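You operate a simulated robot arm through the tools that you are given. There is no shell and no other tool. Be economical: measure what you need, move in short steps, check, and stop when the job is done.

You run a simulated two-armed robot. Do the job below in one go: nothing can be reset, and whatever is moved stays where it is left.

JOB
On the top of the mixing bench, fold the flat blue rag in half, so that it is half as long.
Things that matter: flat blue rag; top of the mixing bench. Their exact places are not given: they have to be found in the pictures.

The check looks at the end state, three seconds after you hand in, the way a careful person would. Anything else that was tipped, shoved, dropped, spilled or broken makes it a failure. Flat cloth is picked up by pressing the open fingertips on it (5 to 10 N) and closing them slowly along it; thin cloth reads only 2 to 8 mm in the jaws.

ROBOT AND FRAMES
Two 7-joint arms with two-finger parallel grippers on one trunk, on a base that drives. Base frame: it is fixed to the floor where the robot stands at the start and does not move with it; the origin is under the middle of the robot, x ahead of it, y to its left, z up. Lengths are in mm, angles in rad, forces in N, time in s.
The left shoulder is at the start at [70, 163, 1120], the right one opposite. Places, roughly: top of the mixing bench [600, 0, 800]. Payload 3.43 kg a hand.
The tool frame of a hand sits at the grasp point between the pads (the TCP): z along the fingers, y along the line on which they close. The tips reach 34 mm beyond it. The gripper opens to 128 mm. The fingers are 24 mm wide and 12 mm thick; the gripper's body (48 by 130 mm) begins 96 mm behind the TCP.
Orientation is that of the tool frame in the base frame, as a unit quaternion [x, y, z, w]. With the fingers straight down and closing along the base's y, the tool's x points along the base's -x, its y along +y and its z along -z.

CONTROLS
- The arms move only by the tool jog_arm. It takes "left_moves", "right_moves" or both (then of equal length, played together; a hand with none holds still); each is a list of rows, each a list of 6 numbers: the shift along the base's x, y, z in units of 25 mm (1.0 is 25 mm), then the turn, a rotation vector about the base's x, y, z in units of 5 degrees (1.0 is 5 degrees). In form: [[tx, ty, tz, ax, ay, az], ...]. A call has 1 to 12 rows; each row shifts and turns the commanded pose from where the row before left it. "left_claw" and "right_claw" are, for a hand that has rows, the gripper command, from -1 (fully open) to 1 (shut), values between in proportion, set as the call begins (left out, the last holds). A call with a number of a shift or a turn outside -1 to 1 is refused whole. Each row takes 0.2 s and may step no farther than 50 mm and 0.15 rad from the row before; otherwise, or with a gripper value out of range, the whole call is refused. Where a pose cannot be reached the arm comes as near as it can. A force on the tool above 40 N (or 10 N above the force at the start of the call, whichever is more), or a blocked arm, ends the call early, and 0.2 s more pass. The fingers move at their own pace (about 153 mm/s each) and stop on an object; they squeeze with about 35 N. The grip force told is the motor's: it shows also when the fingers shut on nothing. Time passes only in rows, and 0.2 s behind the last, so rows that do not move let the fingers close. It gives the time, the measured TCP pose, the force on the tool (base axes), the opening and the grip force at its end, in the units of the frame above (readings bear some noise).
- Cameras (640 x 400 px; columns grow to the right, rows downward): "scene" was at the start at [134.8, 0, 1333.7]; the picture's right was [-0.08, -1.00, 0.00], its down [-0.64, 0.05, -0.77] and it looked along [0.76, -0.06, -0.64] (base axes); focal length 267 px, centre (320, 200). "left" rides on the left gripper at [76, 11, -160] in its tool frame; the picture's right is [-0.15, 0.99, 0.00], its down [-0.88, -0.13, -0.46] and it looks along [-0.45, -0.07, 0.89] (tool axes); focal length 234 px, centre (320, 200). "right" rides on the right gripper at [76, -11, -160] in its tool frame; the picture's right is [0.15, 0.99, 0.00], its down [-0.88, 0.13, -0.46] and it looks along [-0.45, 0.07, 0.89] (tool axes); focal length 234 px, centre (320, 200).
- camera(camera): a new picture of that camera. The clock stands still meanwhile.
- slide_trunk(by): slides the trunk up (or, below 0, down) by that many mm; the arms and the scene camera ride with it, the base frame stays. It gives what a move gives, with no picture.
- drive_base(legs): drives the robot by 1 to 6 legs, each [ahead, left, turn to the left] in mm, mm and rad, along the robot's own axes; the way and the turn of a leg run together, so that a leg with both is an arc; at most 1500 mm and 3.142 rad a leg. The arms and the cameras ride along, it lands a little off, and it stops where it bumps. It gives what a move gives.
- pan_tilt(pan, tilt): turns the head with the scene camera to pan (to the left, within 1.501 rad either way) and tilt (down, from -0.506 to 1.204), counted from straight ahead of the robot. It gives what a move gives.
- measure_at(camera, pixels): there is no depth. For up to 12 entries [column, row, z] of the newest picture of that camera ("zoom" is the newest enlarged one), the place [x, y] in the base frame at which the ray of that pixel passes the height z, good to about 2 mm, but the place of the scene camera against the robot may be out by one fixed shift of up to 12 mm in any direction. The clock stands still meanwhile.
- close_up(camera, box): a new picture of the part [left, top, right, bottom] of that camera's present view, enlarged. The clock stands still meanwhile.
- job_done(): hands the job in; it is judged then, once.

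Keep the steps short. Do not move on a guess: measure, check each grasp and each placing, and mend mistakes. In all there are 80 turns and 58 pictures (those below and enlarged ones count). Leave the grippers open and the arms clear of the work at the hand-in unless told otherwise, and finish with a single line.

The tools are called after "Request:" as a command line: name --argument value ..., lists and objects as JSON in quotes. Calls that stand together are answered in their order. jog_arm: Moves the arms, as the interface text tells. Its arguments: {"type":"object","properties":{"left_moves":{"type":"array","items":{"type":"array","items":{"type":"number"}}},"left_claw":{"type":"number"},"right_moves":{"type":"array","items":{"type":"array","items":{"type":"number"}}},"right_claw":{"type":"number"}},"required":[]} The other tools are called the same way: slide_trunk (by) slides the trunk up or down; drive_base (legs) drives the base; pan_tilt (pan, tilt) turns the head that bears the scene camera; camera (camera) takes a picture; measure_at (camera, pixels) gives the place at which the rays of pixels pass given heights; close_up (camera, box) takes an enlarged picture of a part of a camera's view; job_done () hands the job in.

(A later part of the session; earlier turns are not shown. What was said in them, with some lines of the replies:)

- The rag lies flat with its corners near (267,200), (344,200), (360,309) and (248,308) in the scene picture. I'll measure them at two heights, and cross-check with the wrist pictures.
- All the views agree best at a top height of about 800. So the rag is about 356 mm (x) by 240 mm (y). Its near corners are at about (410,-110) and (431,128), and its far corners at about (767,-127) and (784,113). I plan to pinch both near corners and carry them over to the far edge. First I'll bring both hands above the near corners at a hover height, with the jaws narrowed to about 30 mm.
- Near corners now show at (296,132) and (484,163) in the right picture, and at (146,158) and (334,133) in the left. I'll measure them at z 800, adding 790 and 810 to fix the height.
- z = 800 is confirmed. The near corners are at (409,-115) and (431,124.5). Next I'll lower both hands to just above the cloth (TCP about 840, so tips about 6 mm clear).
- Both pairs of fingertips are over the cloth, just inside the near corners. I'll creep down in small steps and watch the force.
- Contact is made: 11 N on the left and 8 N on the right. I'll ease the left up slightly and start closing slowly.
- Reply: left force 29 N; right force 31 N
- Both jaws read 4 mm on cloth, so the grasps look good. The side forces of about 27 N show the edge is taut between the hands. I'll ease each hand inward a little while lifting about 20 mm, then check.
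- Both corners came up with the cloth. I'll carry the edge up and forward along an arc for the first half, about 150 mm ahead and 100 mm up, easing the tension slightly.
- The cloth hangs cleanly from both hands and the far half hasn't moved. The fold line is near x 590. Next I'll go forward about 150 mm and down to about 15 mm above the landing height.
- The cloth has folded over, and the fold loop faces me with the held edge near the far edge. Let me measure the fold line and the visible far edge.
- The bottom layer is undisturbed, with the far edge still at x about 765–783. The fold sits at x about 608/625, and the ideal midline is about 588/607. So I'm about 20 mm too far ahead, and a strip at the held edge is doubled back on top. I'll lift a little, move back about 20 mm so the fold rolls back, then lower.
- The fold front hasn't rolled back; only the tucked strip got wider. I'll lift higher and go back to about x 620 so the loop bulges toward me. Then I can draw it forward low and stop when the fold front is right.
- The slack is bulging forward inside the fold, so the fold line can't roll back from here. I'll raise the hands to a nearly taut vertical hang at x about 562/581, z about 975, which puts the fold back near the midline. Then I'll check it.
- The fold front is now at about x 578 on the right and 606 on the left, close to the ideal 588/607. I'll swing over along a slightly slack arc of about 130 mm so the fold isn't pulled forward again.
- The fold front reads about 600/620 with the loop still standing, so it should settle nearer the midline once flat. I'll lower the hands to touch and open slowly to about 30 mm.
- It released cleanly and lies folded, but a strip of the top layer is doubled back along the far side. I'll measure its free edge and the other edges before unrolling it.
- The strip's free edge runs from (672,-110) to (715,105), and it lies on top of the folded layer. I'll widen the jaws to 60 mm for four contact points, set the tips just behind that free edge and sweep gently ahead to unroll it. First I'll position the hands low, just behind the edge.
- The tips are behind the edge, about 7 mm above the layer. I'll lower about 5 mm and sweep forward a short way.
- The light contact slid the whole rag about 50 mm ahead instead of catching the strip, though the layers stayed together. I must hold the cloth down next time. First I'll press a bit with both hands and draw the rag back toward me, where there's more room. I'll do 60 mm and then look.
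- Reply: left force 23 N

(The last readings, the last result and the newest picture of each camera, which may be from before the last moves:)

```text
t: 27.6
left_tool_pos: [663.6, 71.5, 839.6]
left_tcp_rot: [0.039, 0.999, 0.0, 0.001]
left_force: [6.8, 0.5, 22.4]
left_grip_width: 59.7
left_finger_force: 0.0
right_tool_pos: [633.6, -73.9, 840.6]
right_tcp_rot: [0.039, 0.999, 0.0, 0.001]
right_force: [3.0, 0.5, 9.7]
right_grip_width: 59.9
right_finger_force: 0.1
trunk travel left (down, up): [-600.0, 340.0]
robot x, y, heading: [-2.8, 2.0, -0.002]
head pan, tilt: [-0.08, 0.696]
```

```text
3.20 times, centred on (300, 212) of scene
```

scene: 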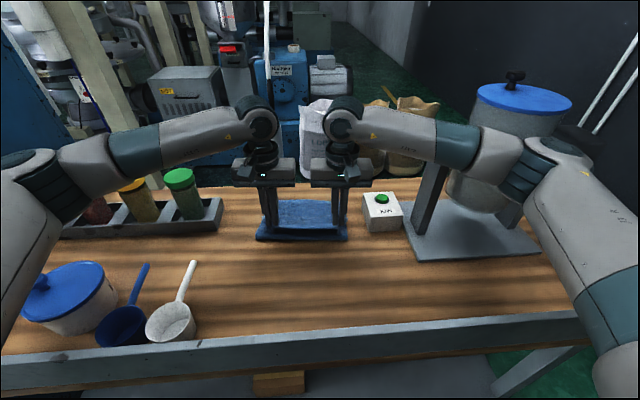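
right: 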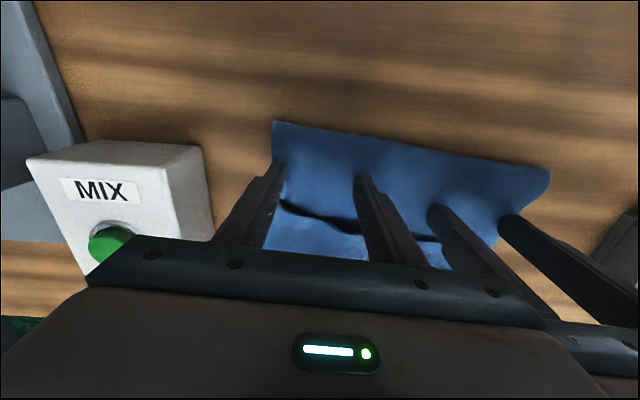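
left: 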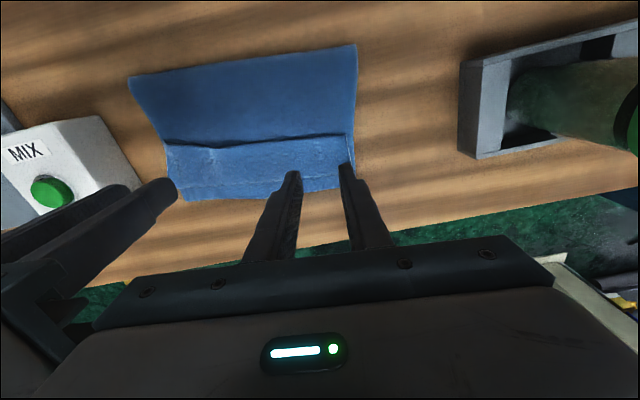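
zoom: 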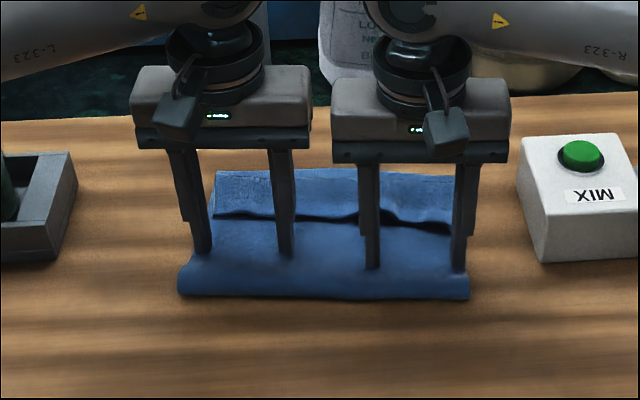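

The rag follows as one piece. I'll draw it back another 85 mm, with the left hand eased up a little.

Request:
jog_arm --right_moves '[[-0.35, 0, 0, 0, 0, 0], [-0.35, 0, 0, 0, 0, 0], [-0.35, 0, 0, 0, 0, 0], [-0.35, 0, 0, 0, 0, 0], [-0.35, 0, 0, 0, 0, 0], [-0.35, 0, 0, 0, 0, 0], [-0.35, 0, 0, 0, 0, 0], [-0.35, 0, 0, 0, 0, 0], [-0.3, 0, 0, 0, 0, 0], [-0.3, 0, 0, 0, 0, 0]]' --left_moves '[[-0.35, 0, 0.05, 0, 0, 0], [-0.35, 0, 0, 0, 0, 0], [-0.35, 0, 0, 0, 0, 0], [-0.35, 0, 0, 0, 0, 0], [-0.35, 0, 0, 0, 0, 0], [-0.35, 0, 0, 0, 0, 0], [-0.35, 0, 0, 0, 0, 0], [-0.35, 0, 0, 0, 0, 0], [-0.3, 0, 0, 0, 0, 0], [-0.3, 0, 0, 0, 0, 0]]'

Request:
close_up --camera "scene" --box '[200, 185, 400, 310]'

Request:
camera --camera "left"

Request:
measure_at --camera "zoom" --pixels '[[320, 200, 805]]'

```text
t: 29.8
left_tool_pos: [579.6, 70.9, 840.8]
left_tcp_rot: [0.039, 0.999, -0.001, 0.001]
left_force: [2.3, -0.4, 7.5]
left_grip_width: 59.8
left_finger_force: 0.1
right_tool_pos: [548.8, -75.3, 840.9]
right_tcp_rot: [0.04, 0.999, 0.001, 0.0]
right_force: [3.1, 0.8, 7.5]
right_grip_width: 60.0
right_finger_force: 0.0
trunk travel left (down, up): [-600.0, 340.0]
robot x, y, heading: [0.3, 0.6, -0.005]
head pan, tilt: [-0.08, 0.696]
```

```text
3.20 times, centred on (300, 248) of scene
```

zoom: 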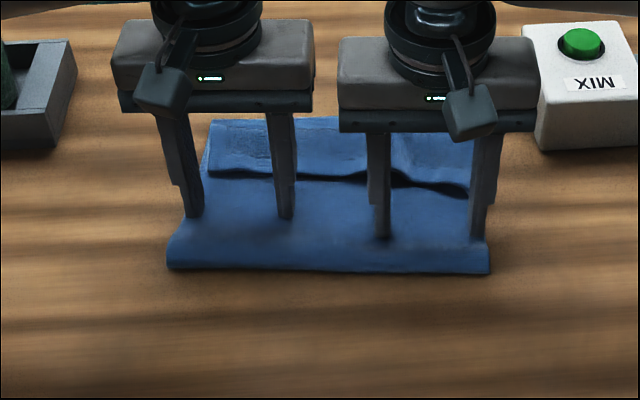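

```text
25 pictures are left
```

left: 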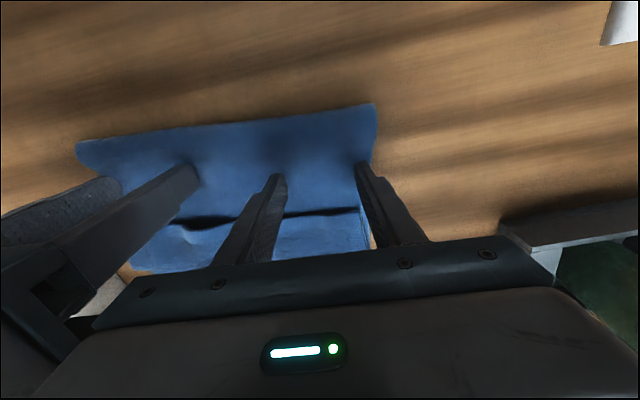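

```text
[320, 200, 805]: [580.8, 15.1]
```

The rag is now mid-reach. The right hand will hold it pressed at about 7–10 N. The left hand eases off to nearly no pressure and sweeps ahead to catch the strip's free edge, which is about 25 mm in front of its fingers.

Request:
jog_arm --left_moves '[[0, 0, 0.06, 0, 0, 0], [0.4, 0, 0, 0, 0, 0], [0.4, 0, 0, 0, 0, 0], [0.4, 0, 0, 0, 0, 0], [0.4, 0, 0, 0, 0, 0]]'

Request:
close_up --camera "scene" --box '[200, 185, 400, 310]'

```text
t: 31.0
left_tool_pos: [620.0, 71.0, 841.8]
left_tcp_rot: [0.039, 0.999, 0.0, 0.0]
left_force: [-2.3, -0.8, 2.2]
left_grip_width: 60.3
left_finger_force: 0.6
right_tool_pos: [549.5, -75.3, 841.0]
right_tcp_rot: [0.039, 0.999, 0.0, 0.0]
right_force: [0.1, 1.7, 6.0]
right_grip_width: 60.4
right_finger_force: 0.4
trunk travel left (down, up): [-600.0, 340.0]
robot x, y, heading: [-2.2, 0.8, 0.0]
head pan, tilt: [-0.08, 0.696]
```

```text
3.20 times, centred on (300, 248) of scene
```

zoom: 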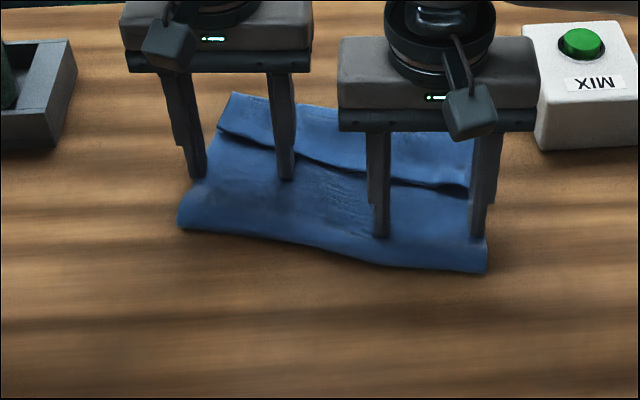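

Even at 2 N the fingers drag the cloth, since they grip it better than the bench does. I'll slide the left part back the same 40 mm. After that I'll yaw both hands 90° so the jaws open along x. Each near finger will hold the layer below while the far finger, set on the strip, pushes it ahead as the jaws open.

Request:
jog_arm --left_moves '[[0, 0, -0.07, 0, 0, 0], [-0.4, 0, 0, 0, 0, 0], [-0.4, 0, 0, 0, 0, 0], [-0.4, 0, 0, 0, 0, 0], [-0.4, 0, 0, 0, 0, 0]]'

Request:
jog_arm --left_moves '[[0, 0.0, 0.5, 0, 0, 0], [0, 0.1, 0.8, 0, 0, 0], [0, 0.1, 0.8, 0, 0, -1], [0, 0.1, 0.5, 0, 0, -1], [0, 0.1, 0, 0, 0, -1], [0, 0.1, 0, 0, 0, -1], [0, 0.1, 0, 0, 0, -1], [0, 0, 0, 0, 0, -1], [0, 0, 0, 0, 0, -1], [0, 0, 0, 0, 0, -1], [0, 0, 0, 0, 0, -1]]' --right_moves '[[0, 0.0, 0.5, 0, 0, 0], [0, -0.1, 0.8, 0, 0, 0], [0, -0.1, 0.8, 0, 0, 1], [0, -0.1, 0.5, 0, 0, 1], [0, -0.1, 0, 0, 0, 1], [0, -0.1, 0, 0, 0, 1], [0, -0.1, 0, 0, 0, 1], [0, 0, 0, 0, 0, 1], [0, 0, 0, 0, 0, 1], [0, 0, 0, 0, 0, 1], [0, 0, 0, 0, 0, 1]]'

Request:
jog_arm --left_moves '[[0, 0, 0, 0, 0, -1], [0, 0, 0, 0, 0, -1], [0, 0, 0, 0, 0, -1], [0, 0, 0, 0, 0, -1], [0, 0, 0, 0, 0, -1], [0, 0, 0, 0, 0, -1], [0, 0, 0, 0, 0, -1], [0, 0, 0, 0, 0, -1], [0, 0, 0, 0, 0, -1]]' --right_moves '[[0, 0, 0, 0, 0, 1], [0, 0, 0, 0, 0, 1], [0, 0, 0, 0, 0, 1], [0, 0, 0, 0, 0, 1], [0, 0, 0, 0, 0, 1], [0, 0, 0, 0, 0, 1], [0, 0, 0, 0, 0, 1], [0, 0, 0, 0, 0, 1], [0, 0, 0, 0, 0, 1]]' --left_claw 0.9 --right_claw 0.9

Request:
camera --camera "scene"

Request:
camera --camera "left"

```text
t: 32.2
left_tool_pos: [581.9, 71.7, 840.0]
left_tcp_rot: [0.039, 0.999, 0.0, 0.0]
left_force: [2.5, 0.0, 7.8]
left_grip_width: 60.2
left_finger_force: 0.0
right_tool_pos: [549.5, -76.3, 841.4]
right_tcp_rot: [0.039, 0.999, 0.001, 0.0]
right_force: [-1.7, 0.9, 6.0]
right_grip_width: 60.3
right_finger_force: 0.1
trunk travel left (down, up): [-600.0, 340.0]
robot x, y, heading: [-1.6, 1.4, 0.001]
head pan, tilt: [-0.08, 0.696]
```

```text
t: 34.6
left_tool_pos: [580.0, 85.7, 903.9]
left_tcp_rot: [0.419, 0.908, 0.0, 0.0]
left_force: [-0.5, -0.5, -0.4]
left_grip_width: 60.2
left_finger_force: 0.1
right_tool_pos: [549.8, -90.2, 904.7]
right_tcp_rot: [-0.347, 0.938, 0.001, 0.0]
right_force: [-0.9, 0.2, 0.0]
right_grip_width: 60.0
right_finger_force: 0.0
trunk travel left (down, up): [-600.0, 340.0]
robot x, y, heading: [-0.6, 0.1, 0.001]
head pan, tilt: [-0.08, 0.696]
```

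```text
t: 36.6
left_tool_pos: [580.3, 85.7, 903.5]
left_tcp_rot: [0.552, 0.834, 0.0, 0.0]
left_force: [0.4, -0.3, -0.5]
left_grip_width: 6.2
left_finger_force: 0.1
left hand out of reach, approached as far as the arm can: row 5, 6, 7, 8, 9
right_tool_pos: [550.2, -90.3, 903.3]
right_tcp_rot: [-0.594, 0.804, 0.001, 0.001]
right_force: [0.7, -0.2, -0.6]
right_grip_width: 6.7
right_finger_force: 0.0
right hand out of reach, approached as far as the arm can: row 8, 9
trunk travel left (down, up): [-600.0, 340.0]
robot x, y, heading: [-0.6, -0.5, 0.001]
head pan, tilt: [-0.08, 0.696]
```

```text
23 pictures are left
```

scene: 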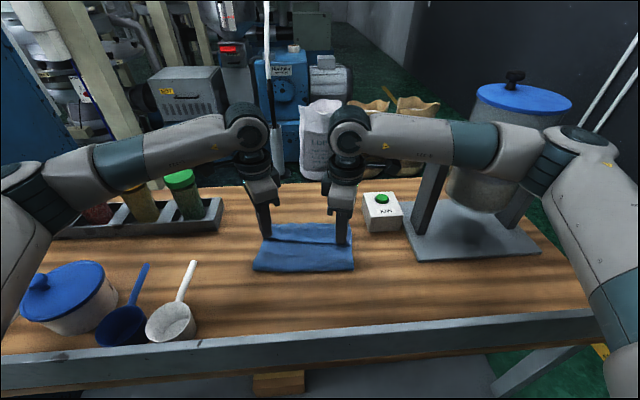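

```text
22 pictures are left
```

left: 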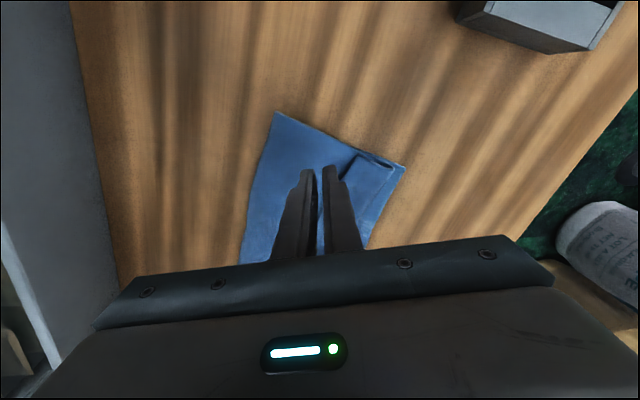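

The wrists stopped at about 67° and 73° of yaw, so the jaws open mostly along x, which is enough. I'll set the commanded yaw back to what was reached, and take a close picture to measure the strip's edges.

Request:
jog_arm --left_moves '[[0, 0, 0, 0, 0, 1], [0, 0, 0, 0, 0, 1], [0, 0, 0, 0, 0, 1], [0, 0, 0, 0, 0, 1], [0, 0, 0, 0, 0, 1], [0, 0, 0, 0, 0, 0.6]]' --right_moves '[[0, 0, 0, 0, 0, -1], [0, 0, 0, 0, 0, -1], [0, 0, 0, 0, 0, -0.6], [0, 0, 0, 0, 0, 0], [0, 0, 0, 0, 0, 0], [0, 0, 0, 0, 0, 0]]'

Request:
close_up --camera "scene" --box '[220, 195, 380, 295]'

Request:
close_up --camera "right" --box '[200, 80, 520, 280]'

```text
t: 38.0
left_tool_pos: [579.5, 84.0, 904.0]
left_tcp_rot: [0.333, 0.943, 0.0, 0.0]
left_force: [-0.2, -0.2, -0.2]
left_grip_width: 6.3
left_finger_force: 0.1
right_tool_pos: [550.3, -89.5, 903.4]
right_tcp_rot: [-0.498, 0.867, 0.001, -0.001]
right_force: [-0.9, 0.2, 0.2]
right_grip_width: 6.6
right_finger_force: 0.0
trunk travel left (down, up): [-600.0, 340.0]
robot x, y, heading: [1.0, -5.5, -0.002]
head pan, tilt: [-0.08, 0.696]
```

```text
4.00 times, centred on (300, 245) of scene
```

zoom: 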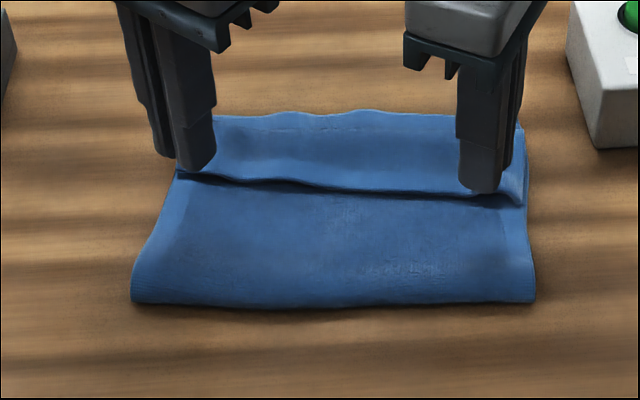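

```text
2.00 times, centred on (360, 180) of right
```

zoom: 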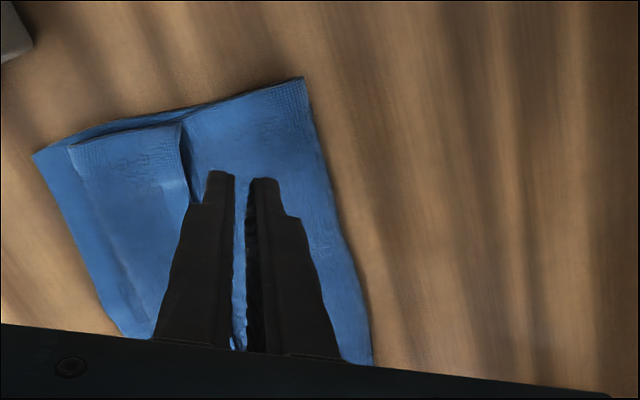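

The command had been clamped at the reached pose, so I'll undo that turn below. Measuring the strip: its free edge runs from (183,124) toward (195,205) in this zoom, the other end of the strip is near (70,148), the rag's near-right corner is at (303,78), and its far corner at (33,155).

Request:
measure_at --camera "zoom" --pixels '[[183, 124, 808], [195, 200, 808], [70, 148, 806], [303, 78, 803], [33, 155, 801], [370, 362, 803], [120, 330, 801]]'

Request:
jog_arm --left_moves '[[0, 0, 0, 0, 0, -1], [0, 0, 0, 0, 0, -1], [0, 0, 0, 0, 0, -1], [0, 0, 0, 0, 0, -1], [0, 0, 0, 0, 0, -1], [0, 0, 0, 0, 0, -0.4]]' --right_moves '[[0, 0, 0, 0, 0, 1], [0, 0, 0, 0, 0, 1], [0, 0, 0, 0, 0, 0.4], [0, 0, 0, 0, 0, 0], [0, 0, 0, 0, 0, 0], [0, 0, 0, 0, 0, 0]]'

Request:
close_up --camera "left" --box '[200, 80, 440, 280]'

```text
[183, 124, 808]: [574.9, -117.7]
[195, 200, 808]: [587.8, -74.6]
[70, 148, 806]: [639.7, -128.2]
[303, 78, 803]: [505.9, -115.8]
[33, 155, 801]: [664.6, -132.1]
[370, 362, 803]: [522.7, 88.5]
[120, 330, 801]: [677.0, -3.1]
```

```text
t: 39.4
left_tool_pos: [580.8, 86.7, 905.3]
left_tcp_rot: [0.545, 0.838, 0.0, -0.001]
left_force: [-0.5, -0.1, -0.4]
left_grip_width: 6.4
left_finger_force: 0.0
right_tool_pos: [551.0, -90.2, 903.4]
right_tcp_rot: [-0.587, 0.809, 0.0, 0.0]
right_force: [-0.1, -0.2, 0.1]
right_grip_width: 6.5
right_finger_force: 0.0
trunk travel left (down, up): [-600.0, 340.0]
robot x, y, heading: [-0.7, 1.8, -0.003]
head pan, tilt: [-0.08, 0.696]
```

```text
2.00 times, centred on (320, 180) of left
```

zoom: 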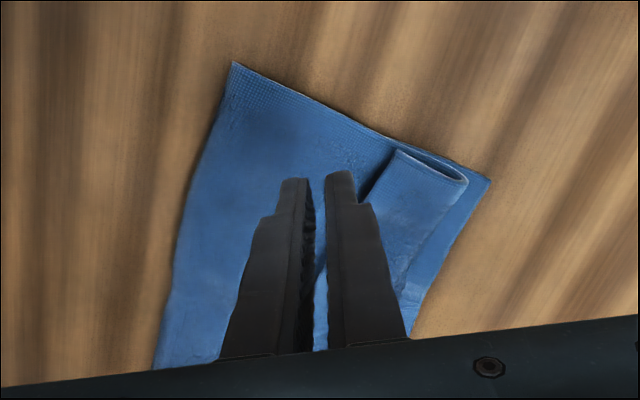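

Request:
measure_at --camera "zoom" --pixels '[[398, 150, 808], [365, 195, 808], [467, 183, 806], [488, 180, 801], [233, 63, 803], [410, 300, 801]]'

```text
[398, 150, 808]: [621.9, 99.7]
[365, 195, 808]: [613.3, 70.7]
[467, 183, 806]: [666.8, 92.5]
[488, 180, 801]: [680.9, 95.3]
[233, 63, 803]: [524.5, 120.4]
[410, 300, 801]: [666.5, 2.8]
```

Findings: the fold line runs from (506,-116) to (524,120). The bottom's far edge runs from (664,-132) to (681,95), and the strip's roll leaves a 15–25 mm margin of the bottom layer showing. So the fold sits about 20 mm too far ahead. I can correct it with the same jaw trick. The far finger goes on the bottom's margin and the near finger on the top layer behind the strip. Opening the jaws then rolls the fold back toward me. I'll place the hands above those spots.

Request:
jog_arm --left_moves '[[0.6, -0.4, 0, 0, 0, 0], [0.6, -0.4, 0, 0, 0, 0], [0.6, -0.4, -0.5, 0, 0.2, 0], [0.32, -0.16, -0.8, 0, 0.2, 0], [0, 0, -0.7, 0, 0, 0]]' --right_moves '[[0.7, -0.06, 0, 0, 0, 0], [0.7, -0.06, 0, 0, 0, 0], [0.7, -0.06, -0.5, 0, 0.2, 0], [0.46, -0.06, -0.8, 0, 0.2, 0], [0, 0, -0.7, 0, 0, 0]]' --left_claw -0.14 --right_claw -0.14

Request:
close_up --camera "left" --box '[160, 60, 480, 280]'

Request:
close_up --camera "right" --box '[160, 60, 480, 280]'

```text
t: 40.6
left_tool_pos: [603.2, 71.1, 903.6]
left_tcp_rot: [0.543, 0.84, 0.0, 0.0]
left_force: [0.2, 0.6, 0.0]
left_grip_width: 72.7
left_finger_force: 0.0
left hand out of reach, approached as far as the arm can: row 2, 3, 4, 5
right_tool_pos: [550.8, -88.9, 885.2]
right_tcp_rot: [-0.585, 0.811, 0.01, -0.014]
right_force: [-0.4, -0.1, -0.8]
right_grip_width: 73.0
right_finger_force: 0.0
right hand out of reach, approached as far as the arm can: row 1, 2, 3, 4
trunk travel left (down, up): [-600.0, 340.0]
robot x, y, heading: [1.2, -4.4, 0.002]
head pan, tilt: [-0.08, 0.696]
```

```text
1.82 times, centred on (320, 170) of left
```

zoom: 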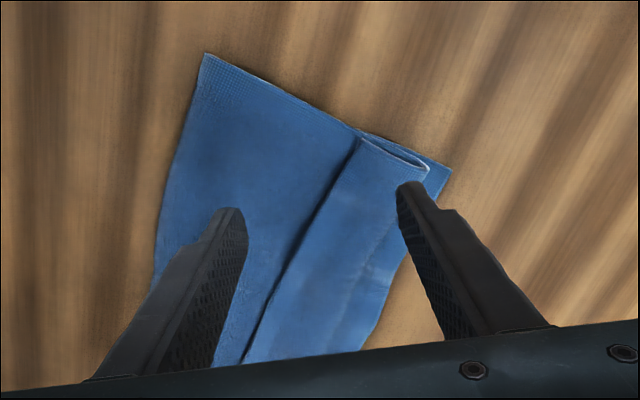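

```text
1.82 times, centred on (320, 170) of right
```

zoom: 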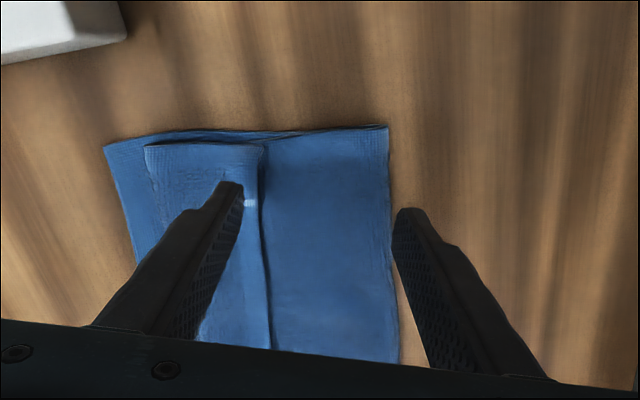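

Both wrists hit a limit when the hands go further ahead at this yaw, so the rag needs to be closer. I'll close the jaws, press behind the strip with both hands, and draw the rag another 70 mm toward me.

Request:
jog_arm --left_moves '[[-0.4, 0, -0.5, 0, 0, 0], [-0.4, 0, -0.5, 0, 0, 0], [0, 0, -0.5, 0, 0, 0], [0, 0, -0.5, 0, 0, 0], [0, 0, -0.38, 0, 0, 0]]' --right_moves '[[0, 0, 0, 0, -0.2, 0], [0, 0, -0.4, 0, -0.2, 0], [0, 0, -0.5, 0, 0, 0], [0, 0, -0.5, 0, 0, 0], [0, 0, -0.25, 0, 0, 0]]' --left_claw 0.9 --right_claw 0.9

```text
t: 41.8
left_tool_pos: [584.7, 72.2, 844.5]
left_tcp_rot: [0.545, 0.838, -0.009, -0.014]
left_force: [0.1, 0.2, 0.7]
left_grip_width: 6.3
left_finger_force: 0.1
right_tool_pos: [551.9, -89.2, 845.4]
right_tcp_rot: [-0.587, 0.81, 0.0, 0.0]
right_force: [-0.1, 0.8, -1.1]
right_grip_width: 6.3
right_finger_force: 0.1
trunk travel left (down, up): [-600.0, 340.0]
robot x, y, heading: [-5.0, -1.7, -0.002]
head pan, tilt: [-0.08, 0.696]
```

Both hands are just above the cloth. I'll press lightly and draw back 70 mm.

Request:
jog_arm --left_moves '[[0, 0, -0.17, 0, 0, 0], [-0.28, 0, 0, 0, 0, 0], [-0.28, 0, 0, 0, 0, 0], [-0.28, 0, 0, 0, 0, 0], [-0.28, 0, 0, 0, 0, 0], [-0.28, 0, 0, 0, 0, 0], [-0.28, 0, 0, 0, 0, 0], [-0.28, 0, 0, 0, 0, 0], [-0.28, 0, 0, 0, 0, 0], [-0.28, 0, 0, 0, 0, 0], [-0.28, 0, 0, 0, 0, 0]]' --right_moves '[[0, 0, -0.2, 0, 0, 0], [-0.28, 0, 0, 0, 0, 0], [-0.28, 0, 0, 0, 0, 0], [-0.28, 0, 0, 0, 0, 0], [-0.28, 0, 0, 0, 0, 0], [-0.28, 0, 0, 0, 0, 0], [-0.28, 0, 0, 0, 0, 0], [-0.28, 0, 0, 0, 0, 0], [-0.28, 0, 0, 0, 0, 0], [-0.28, 0, 0, 0, 0, 0], [-0.28, 0, 0, 0, 0, 0]]'

Request:
close_up --camera "scene" --box '[220, 215, 380, 315]'

```text
t: 44.2
left_tool_pos: [513.3, 71.2, 840.5]
left_tcp_rot: [0.544, 0.839, -0.01, -0.015]
left_force: [2.1, -0.2, 4.2]
left_grip_width: 6.5
left_finger_force: 0.1
right_tool_pos: [480.5, -89.8, 840.1]
right_tcp_rot: [-0.587, 0.81, 0.001, -0.001]
right_force: [1.4, 0.1, 3.7]
right_grip_width: 6.4
right_finger_force: 0.1
trunk travel left (down, up): [-600.0, 340.0]
robot x, y, heading: [-2.2, -3.6, 0.002]
head pan, tilt: [-0.08, 0.696]
```

```text
4.00 times, centred on (300, 265) of scene
```

zoom: 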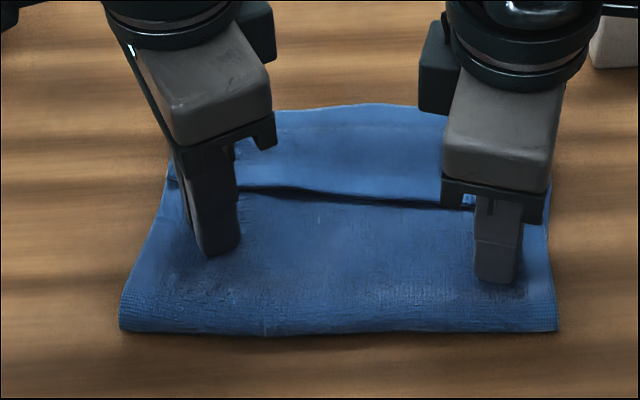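

The rag followed as one piece and now lies with its fold at x about 435/453 and its far edge at about 593/610. I'll open the jaws to 73 mm and bring them above the target: far finger over the bottom's margin, near finger behind the strip.

Request:
jog_arm --left_moves '[[0, 0, 0.8, 0, 0, 0], [0.5, -0.2, 0.4, 0, 0, 0], [0.5, -0.2, 0, 0, 0, 0], [0.5, -0.2, 0, 0, 0, 0], [0.5, -0.12, 0, 0, 0, 0], [0, 0, -0.6, 0, 0, 0]]' --right_moves '[[0, 0, 0.8, 0, 0, 0], [0.7, -0.06, 0.4, 0, 0.2, 0], [0.6, -0.06, 0, 0, 0.2, 0], [0.6, -0.06, 0, 0, 0, 0], [0.6, -0.06, 0, 0, 0, 0], [0, 0, -0.6, 0, 0, 0]]' --left_claw -0.14 --right_claw -0.14

Request:
close_up --camera "left" --box '[160, 60, 480, 280]'

Request:
close_up --camera "right" --box '[160, 60, 480, 280]'

```text
t: 45.6
left_tool_pos: [561.1, 53.7, 856.9]
left_tcp_rot: [0.545, 0.838, -0.009, -0.014]
left_force: [0.2, 0.2, -0.6]
left_grip_width: 73.1
left_finger_force: 0.1
right_tool_pos: [543.9, -94.5, 855.2]
right_tcp_rot: [-0.586, 0.81, 0.009, -0.014]
right_force: [0.8, -0.3, 0.0]
right_grip_width: 73.2
right_finger_force: 0.1
trunk travel left (down, up): [-600.0, 340.0]
robot x, y, heading: [-1.5, 2.8, 0.003]
head pan, tilt: [-0.08, 0.696]
```

```text
1.82 times, centred on (320, 170) of left
```

zoom: 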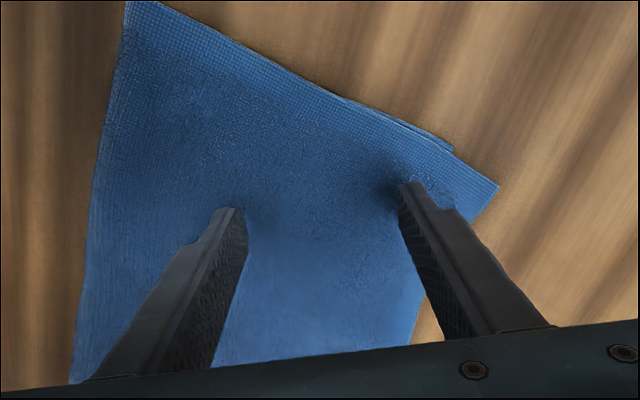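

```text
1.82 times, centred on (320, 170) of right
```

zoom: 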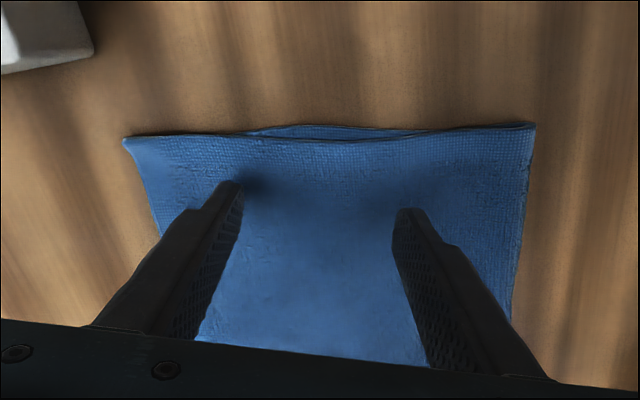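

The strip has flipped open: the opening jaws swept it forward as the hands moved. I'll raise both hands well clear and look at the whole rag.

Request:
jog_arm --left_moves '[[0, 0, 0.5, 0, 0, 0], [0, 0, 0.8, 0, 0, 0], [0, 0.5, 0.8, 0, 0, 0], [0, 0.8, 0.8, 0, 0, 0], [0, 0.8, 0.5, 0, 0, 0], [0, 0.8, 0, 0, 0, 0]]' --right_moves '[[0, 0, 0.5, 0, 0, 0], [0, 0, 0.8, 0, 0, 0], [0, -0.5, 0.8, 0, 0, 0], [0, -0.8, 0.8, 0, 0, 0], [0, -0.8, 0.5, 0, 0, 0], [0, -0.8, 0, 0, 0, 0]]'

Request:
close_up --camera "scene" --box '[220, 215, 380, 315]'

Request:
camera --camera "right"

```text
t: 47.0
left_tool_pos: [562.0, 127.6, 941.0]
left_tcp_rot: [0.544, 0.839, -0.01, -0.015]
left_force: [-0.4, -0.5, -0.6]
left_grip_width: 73.3
left_finger_force: 0.1
right_tool_pos: [544.9, -102.3, 900.8]
right_tcp_rot: [-0.585, 0.811, 0.009, -0.014]
right_force: [0.0, -0.4, 0.2]
right_grip_width: 73.0
right_finger_force: 0.0
right hand out of reach, approached as far as the arm can: row 3, 4, 5, 6
trunk travel left (down, up): [-600.0, 340.0]
robot x, y, heading: [-1.9, 3.1, 0.004]
head pan, tilt: [-0.08, 0.696]
```

```text
4.00 times, centred on (300, 265) of scene
```

zoom: 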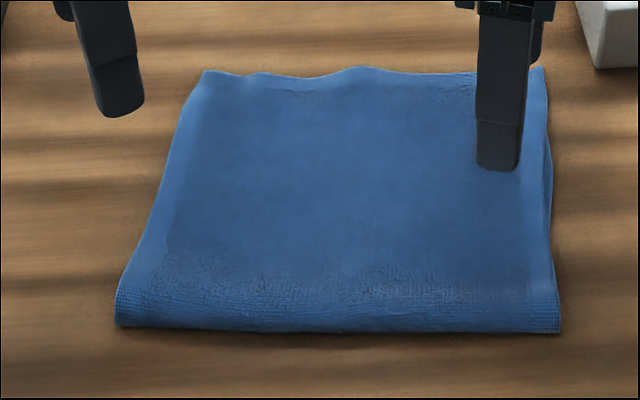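

```text
12 pictures are left
```

right: 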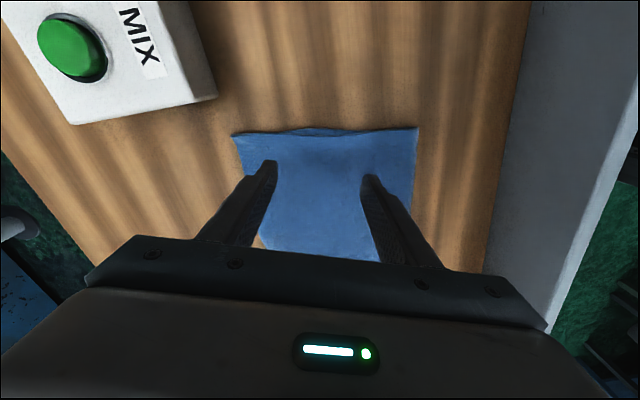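

The rag is now neatly folded with no tuck. I'll measure its corners.

Request:
measure_at --camera "zoom" --pixels '[[205, 72, 805], [360, 68, 805], [545, 68, 805], [117, 322, 803], [560, 330, 803], [340, 333, 803]]'

Request:
measure_at --camera "right" --pixels '[[417, 128, 803], [232, 133, 803]]'

Request:
camera --camera "left"

```text
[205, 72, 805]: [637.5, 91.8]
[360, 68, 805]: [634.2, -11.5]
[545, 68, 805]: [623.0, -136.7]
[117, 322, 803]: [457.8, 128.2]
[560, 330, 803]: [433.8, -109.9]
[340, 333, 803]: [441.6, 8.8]
```

```text
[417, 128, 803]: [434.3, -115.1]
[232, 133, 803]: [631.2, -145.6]
```

```text
11 pictures are left
```

left: 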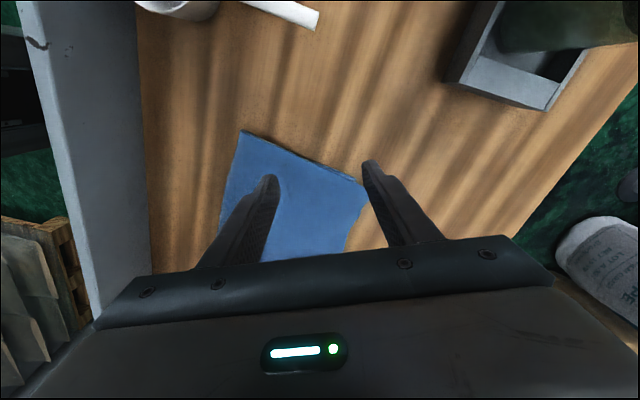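

The top layer reaches x about 627 on the right and 637 on the left, while the bottom's far edge should be near 593/610. So the top overhangs by about 30 mm, and the folded length is about 0.53 of the original. I'll improve it by turning the hands straight again. Then I'll press only on the overhang, where just one layer is, and ease the top layer back so the fold rolls toward me.

Request:
jog_arm --left_moves '[[0, 0, 0, 0, -0.4, 0], [0, 0, 0, 0, 0, 1], [0, 0, 0, 0, 0, 1], [0, 0, 0, 0, 0, 1], [0, 0, 0, 0, 0, 1], [0, 0, 0, 0, 0, 1], [0, 0, 0, 0, 0, 1], [0, 0, 0, 0, 0, 1], [0, 0, 0, 0, 0, 1], [0, 0, 0, 0, 0, 1], [0, 0, 0, 0, 0, 1], [0, 0, 0, 0, 0, 1]]' --right_moves '[[0, 0, 0.5, 0, -0.4, 0], [0, 0, 0.5, 0, 0, -1], [0, 0, 0.5, 0, 0, -1], [0, 0, 0, 0, 0, -1], [0, 0, 0, 0, 0, -1], [0, 0, 0, 0, 0, -1], [0, 0, 0, 0, 0, -1], [0, 0, 0, 0, 0, -1], [0, 0, 0, 0, 0, -1], [0, 0, 0, 0, 0, -1], [0, 0, 0, 0, 0, -1], [0, 0, 0, 0, 0, -1]]' --left_claw 0.95 --right_claw 0.95

Request:
jog_arm --left_moves '[[0, 0, 0, 0, 0, 1], [0, 0, 0, 0, 0, 0.3], [0, 0, 0, 0, 0, 0], [0, 0, 0, 0, 0, 0], [0, 0, 0, 0, 0, 0]]' --right_moves '[[0, 0, 0, 0, 0, -1], [0, 0, 0, 0, 0, -1], [0, 0, 0, 0, 0, -1], [0, 0, 0, 0, 0, -1], [0, 0, 0, 0, 0, -0.3]]'

Request:
camera --camera "right"

```text
t: 49.6
left_tool_pos: [561.1, 126.5, 940.6]
left_tcp_rot: [0.095, 0.995, -0.001, 0.0]
left_force: [0.0, 0.2, -0.7]
left_grip_width: 3.0
left_finger_force: 0.1
right_tool_pos: [543.4, -104.6, 936.8]
right_tcp_rot: [-0.146, 0.989, 0.0, 0.0]
right_force: [-0.6, 0.3, 0.3]
right_grip_width: 3.2
right_finger_force: 0.1
trunk travel left (down, up): [-600.0, 340.0]
robot x, y, heading: [1.4, 0.5, 0.004]
head pan, tilt: [-0.08, 0.696]
```

```text
t: 50.8
left_tool_pos: [562.5, 125.8, 939.9]
left_tcp_rot: [0.039, 0.999, 0.001, 0.0]
left_force: [0.8, 0.1, -0.5]
left_grip_width: 3.0
left_finger_force: 0.0
right_tool_pos: [542.9, -104.9, 936.5]
right_tcp_rot: [0.041, 0.999, -0.001, 0.001]
right_force: [-0.3, -0.7, 0.7]
right_grip_width: 3.1
right_finger_force: 0.0
trunk travel left (down, up): [-600.0, 340.0]
robot x, y, heading: [-0.6, -0.6, 0.005]
head pan, tilt: [-0.08, 0.696]
```

```text
10 pictures are left
```

right: 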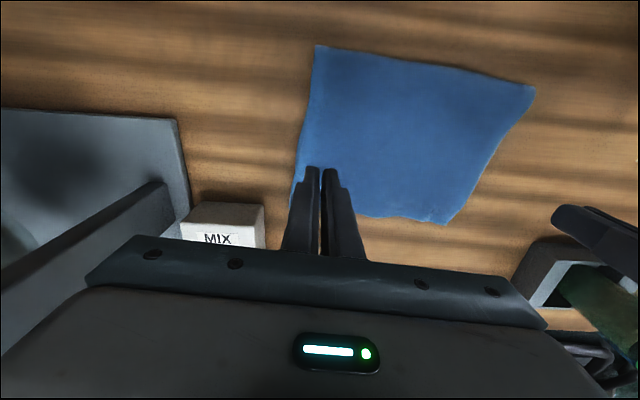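

Request:
measure_at --camera "right" --pixels '[[317, 46, 803], [534, 87, 803], [443, 224, 803], [400, 215, 803], [358, 216, 803], [292, 203, 803], [305, 110, 803]]'

```text
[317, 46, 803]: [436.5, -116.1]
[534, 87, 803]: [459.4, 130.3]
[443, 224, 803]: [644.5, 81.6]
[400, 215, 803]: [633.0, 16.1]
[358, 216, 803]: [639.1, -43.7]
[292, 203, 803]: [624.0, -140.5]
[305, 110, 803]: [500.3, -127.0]
```

The top's far edge is at x about 624–644 and the fold at 436–459, so the length is about 190 against an ideal 178, an overhang of about 25 mm. I'll put the closed tips on just the overhang, at about (620,-90) and (632,50), and come down to a light touch.

Request:
jog_arm --left_moves '[[0.9, -0.9, 0, 0, 0, 0], [0.9, -0.9, -0.2, 0, 0, 0], [0.9, -0.9, -0.8, 0, 0, 0], [0.1, -0.3, -0.9, 0, 0, 0], [0, 0, -0.9, 0, 0, 0], [0, 0, -0.9, 0, 0, 0], [0, 0, -0.3, 0, 0, 0]]' --right_moves '[[0.9, 0.2, 0, 0, 0, 0], [0.9, 0.2, -0.1, 0, 0, 0], [0.9, 0.2, -0.8, 0, 0, 0], [0.4, 0, -0.9, 0, 0, 0], [0, 0, -0.9, 0, 0, 0], [0, 0, -0.9, 0, 0, 0], [0, 0, -0.25, 0, 0, 0]]'

Request:
close_up --camera "scene" --box '[220, 205, 380, 305]'

```text
t: 52.4
left_tool_pos: [632.2, 50.3, 838.3]
left_tcp_rot: [0.04, 0.999, -0.001, -0.001]
left_force: [0.8, 0.1, 0.6]
left_grip_width: 3.1
left_finger_force: 0.0
right_tool_pos: [620.5, -89.6, 840.1]
right_tcp_rot: [0.041, 0.999, 0.0, -0.001]
right_force: [1.4, 0.5, 0.6]
right_grip_width: 3.1
right_finger_force: 0.1
trunk travel left (down, up): [-600.0, 340.0]
robot x, y, heading: [-1.0, 1.5, 0.0]
head pan, tilt: [-0.08, 0.696]
```

```text
4.00 times, centred on (300, 255) of scene
```

zoom: 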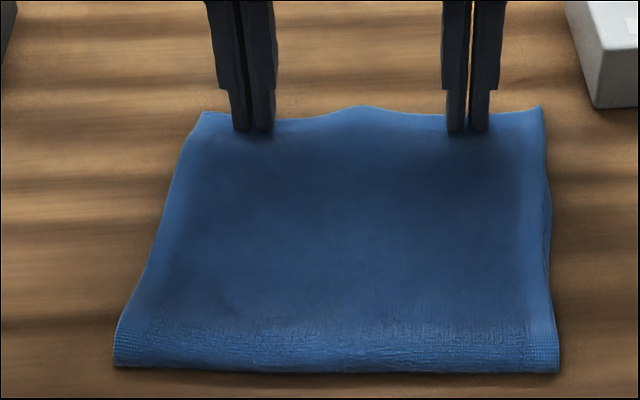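

The tips sit right on the far edge. I'll press lightly and ease back 20 mm.

Request:
jog_arm --left_moves '[[0, 0, -0.06, 0, 0, 0], [-0.16, 0, 0, 0, 0, 0], [-0.16, 0, 0, 0, 0, 0], [-0.16, 0, 0, 0, 0, 0], [-0.16, 0, 0, 0, 0, 0], [-0.16, 0, 0, 0, 0, 0]]' --right_moves '[[0, 0, -0.12, 0, 0, 0], [-0.16, 0, 0, 0, 0, 0], [-0.16, 0, 0, 0, 0, 0], [-0.16, 0, 0, 0, 0, 0], [-0.16, 0, 0, 0, 0, 0], [-0.16, 0, 0, 0, 0, 0]]'

Request:
close_up --camera "scene" --box '[220, 205, 380, 305]'

Request:
measure_at --camera "zoom" --pixels '[[115, 362, 803], [558, 370, 803], [340, 374, 803]]'

```text
t: 53.8
left_tool_pos: [613.4, 52.1, 838.5]
left_tcp_rot: [0.039, 0.999, -0.001, -0.001]
left_force: [0.4, 0.0, 1.2]
left_grip_width: 3.4
left_finger_force: 0.0
right_tool_pos: [600.5, -90.1, 836.9]
right_tcp_rot: [0.04, 0.999, 0.0, 0.0]
right_force: [3.3, 0.3, 11.1]
right_grip_width: 3.3
right_finger_force: 0.2
trunk travel left (down, up): [-600.0, 340.0]
robot x, y, heading: [-2.0, 0.6, -0.001]
head pan, tilt: [-0.08, 0.696]
```

```text
4.00 times, centred on (300, 255) of scene
```

zoom: 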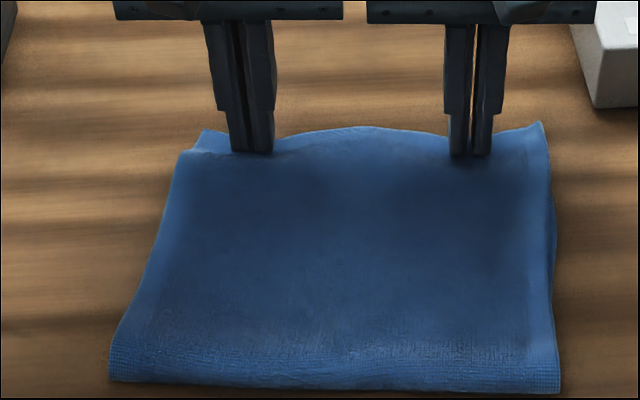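

```text
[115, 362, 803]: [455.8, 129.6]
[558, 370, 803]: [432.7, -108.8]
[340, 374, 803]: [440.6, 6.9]
```

The top moved 20 mm while the fold front moved back only about 10–12 mm, so the fold rolled as intended. I'll lift straight off, get the arms clear, and look.

Request:
jog_arm --left_moves '[[0, 0, 0.2, 0, 0, 0], [0, 0, 0.8, 0, 0, 0], [0, 0, 1, 0, 0, 0], [0, 0, 1, 0, 0, 0], [0, 0.8, 0.8, 0, 0, 0], [0, 1, 0, 0, 0, 0], [0, 1, 0, 0, 0, 0], [0, 1, 0, 0, 0, 0]]' --right_moves '[[0, 0, 0.2, 0, 0, 0], [0, 0, 0.8, 0, 0, 0], [0, 0, 1, 0, 0, 0], [0, 0, 1, 0, 0, 0], [0, -0.4, 0.8, 0, 0, 0], [0, -0.5, 0.5, 0, 0, 0], [0, -0.5, 0.5, 0, 0, 0], [0, -0.5, 0.5, 0, 0, 0]]'

Request:
close_up --camera "scene" --box '[220, 205, 380, 305]'

Request:
measure_at --camera "zoom" --pixels '[[203, 130, 805], [365, 127, 803], [541, 122, 805], [109, 375, 803], [560, 388, 803]]'

Request:
camera --camera "right"

```text
t: 55.6
left_tool_pos: [611.3, 148.2, 933.5]
left_tcp_rot: [0.039, 0.999, 0.0, 0.001]
left_force: [0.8, -0.1, 0.5]
left_grip_width: 3.2
left_finger_force: 0.0
right_tool_pos: [601.0, -138.1, 969.0]
right_tcp_rot: [0.04, 0.999, -0.001, 0.0]
right_force: [-1.2, 0.6, 0.2]
right_grip_width: 3.4
right_finger_force: 0.1
trunk travel left (down, up): [-600.0, 340.0]
robot x, y, heading: [-0.5, -2.2, -0.001]
head pan, tilt: [-0.08, 0.696]
```

```text
4.00 times, centred on (300, 255) of scene
```

zoom: 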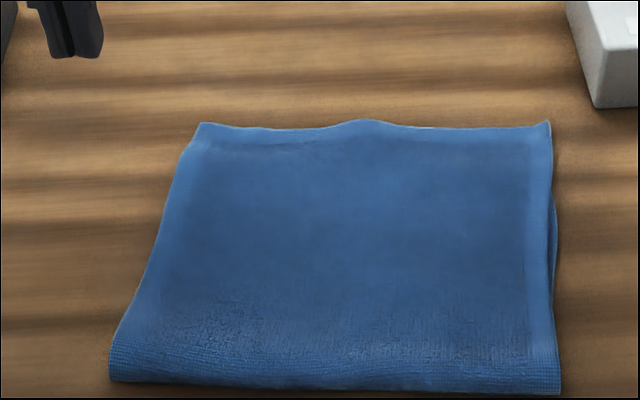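

```text
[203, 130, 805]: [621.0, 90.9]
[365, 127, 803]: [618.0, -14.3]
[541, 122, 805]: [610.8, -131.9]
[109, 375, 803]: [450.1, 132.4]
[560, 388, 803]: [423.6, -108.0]
```

```text
6 pictures are left
```

right: 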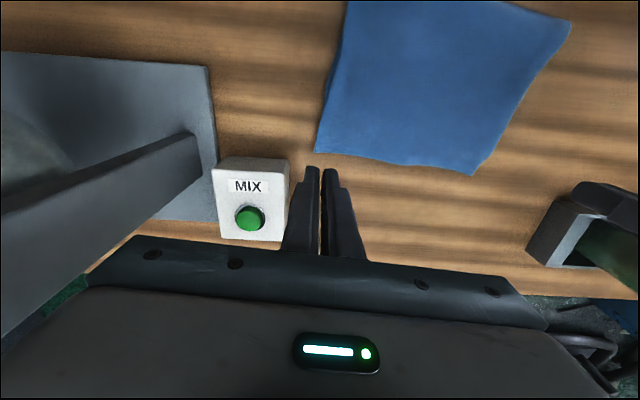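

The folded rag is flat and square. Its length is about 187 mm on the right and 172 mm on the left, against 178 for an exact half. Nothing else has moved. I'll raise both hands well clear, then open the grippers and take a last look.

Request:
jog_arm --left_moves '[[0, 0, 0.9, 0, 0, 0], [0, 0.5, 0.9, 0, 0, 0], [0, 0.5, 0.9, 0, 0, 0]]' --right_moves '[[0, 0, 0.9, 0, 0, 0], [0, -0.5, 0.9, 0, 0, 0], [0, -0.5, 0.9, 0, 0, 0]]'

Request:
jog_arm --left_moves '[[0, 0, 0, 0, 0, 0], [0, 0, 0, 0, 0, 0], [0, 0, 0, 0, 0, 0]]' --right_moves '[[0, 0, 0, 0, 0, 0], [0, 0, 0, 0, 0, 0], [0, 0, 0, 0, 0, 0]]' --left_claw -1 --right_claw -1

Request:
camera --camera "scene"

```text
t: 56.4
left_tool_pos: [609.3, 168.8, 999.6]
left_tcp_rot: [0.039, 0.999, 0.0, -0.001]
left_force: [0.1, 0.4, 0.3]
left_grip_width: 3.1
left_finger_force: 0.1
right_tool_pos: [600.8, -164.4, 1037.2]
right_tcp_rot: [0.041, 0.999, 0.0, 0.0]
right_force: [-0.3, 0.6, 1.4]
right_grip_width: 3.1
right_finger_force: 0.0
trunk travel left (down, up): [-600.0, 340.0]
robot x, y, heading: [3.0, -0.4, -0.001]
head pan, tilt: [-0.08, 0.696]
```

```text
t: 57.2
left_tool_pos: [611.5, 168.9, 1000.4]
left_tcp_rot: [0.039, 0.999, 0.0, 0.001]
left_force: [-0.5, 0.5, 0.5]
left_grip_width: 128.1
left_finger_force: 0.1
right_tool_pos: [600.9, -164.5, 1036.6]
right_tcp_rot: [0.04, 0.999, 0.0, 0.0]
right_force: [0.4, 0.8, 0.6]
right_grip_width: 128.0
right_finger_force: 0.0
trunk travel left (down, up): [-600.0, 340.0]
robot x, y, heading: [-2.3, -1.1, -0.001]
head pan, tilt: [-0.08, 0.696]
```

```text
5 pictures are left
```

scene: 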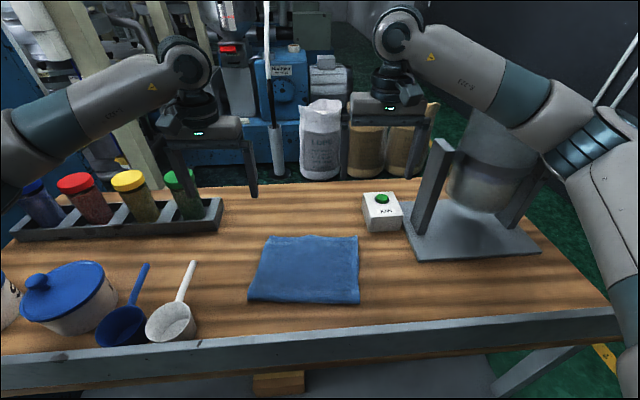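

The rag lies neatly folded on the bench, everything else is where it was, and the open grippers are clear. Handing in.

Request:
job_done

```text
The job is handed in.
```

The blue rag is folded to about half its length on the mixing bench (about 172–187 mm, where an exact half is 178), a little nearer the robot than it started, and nothing else was moved.
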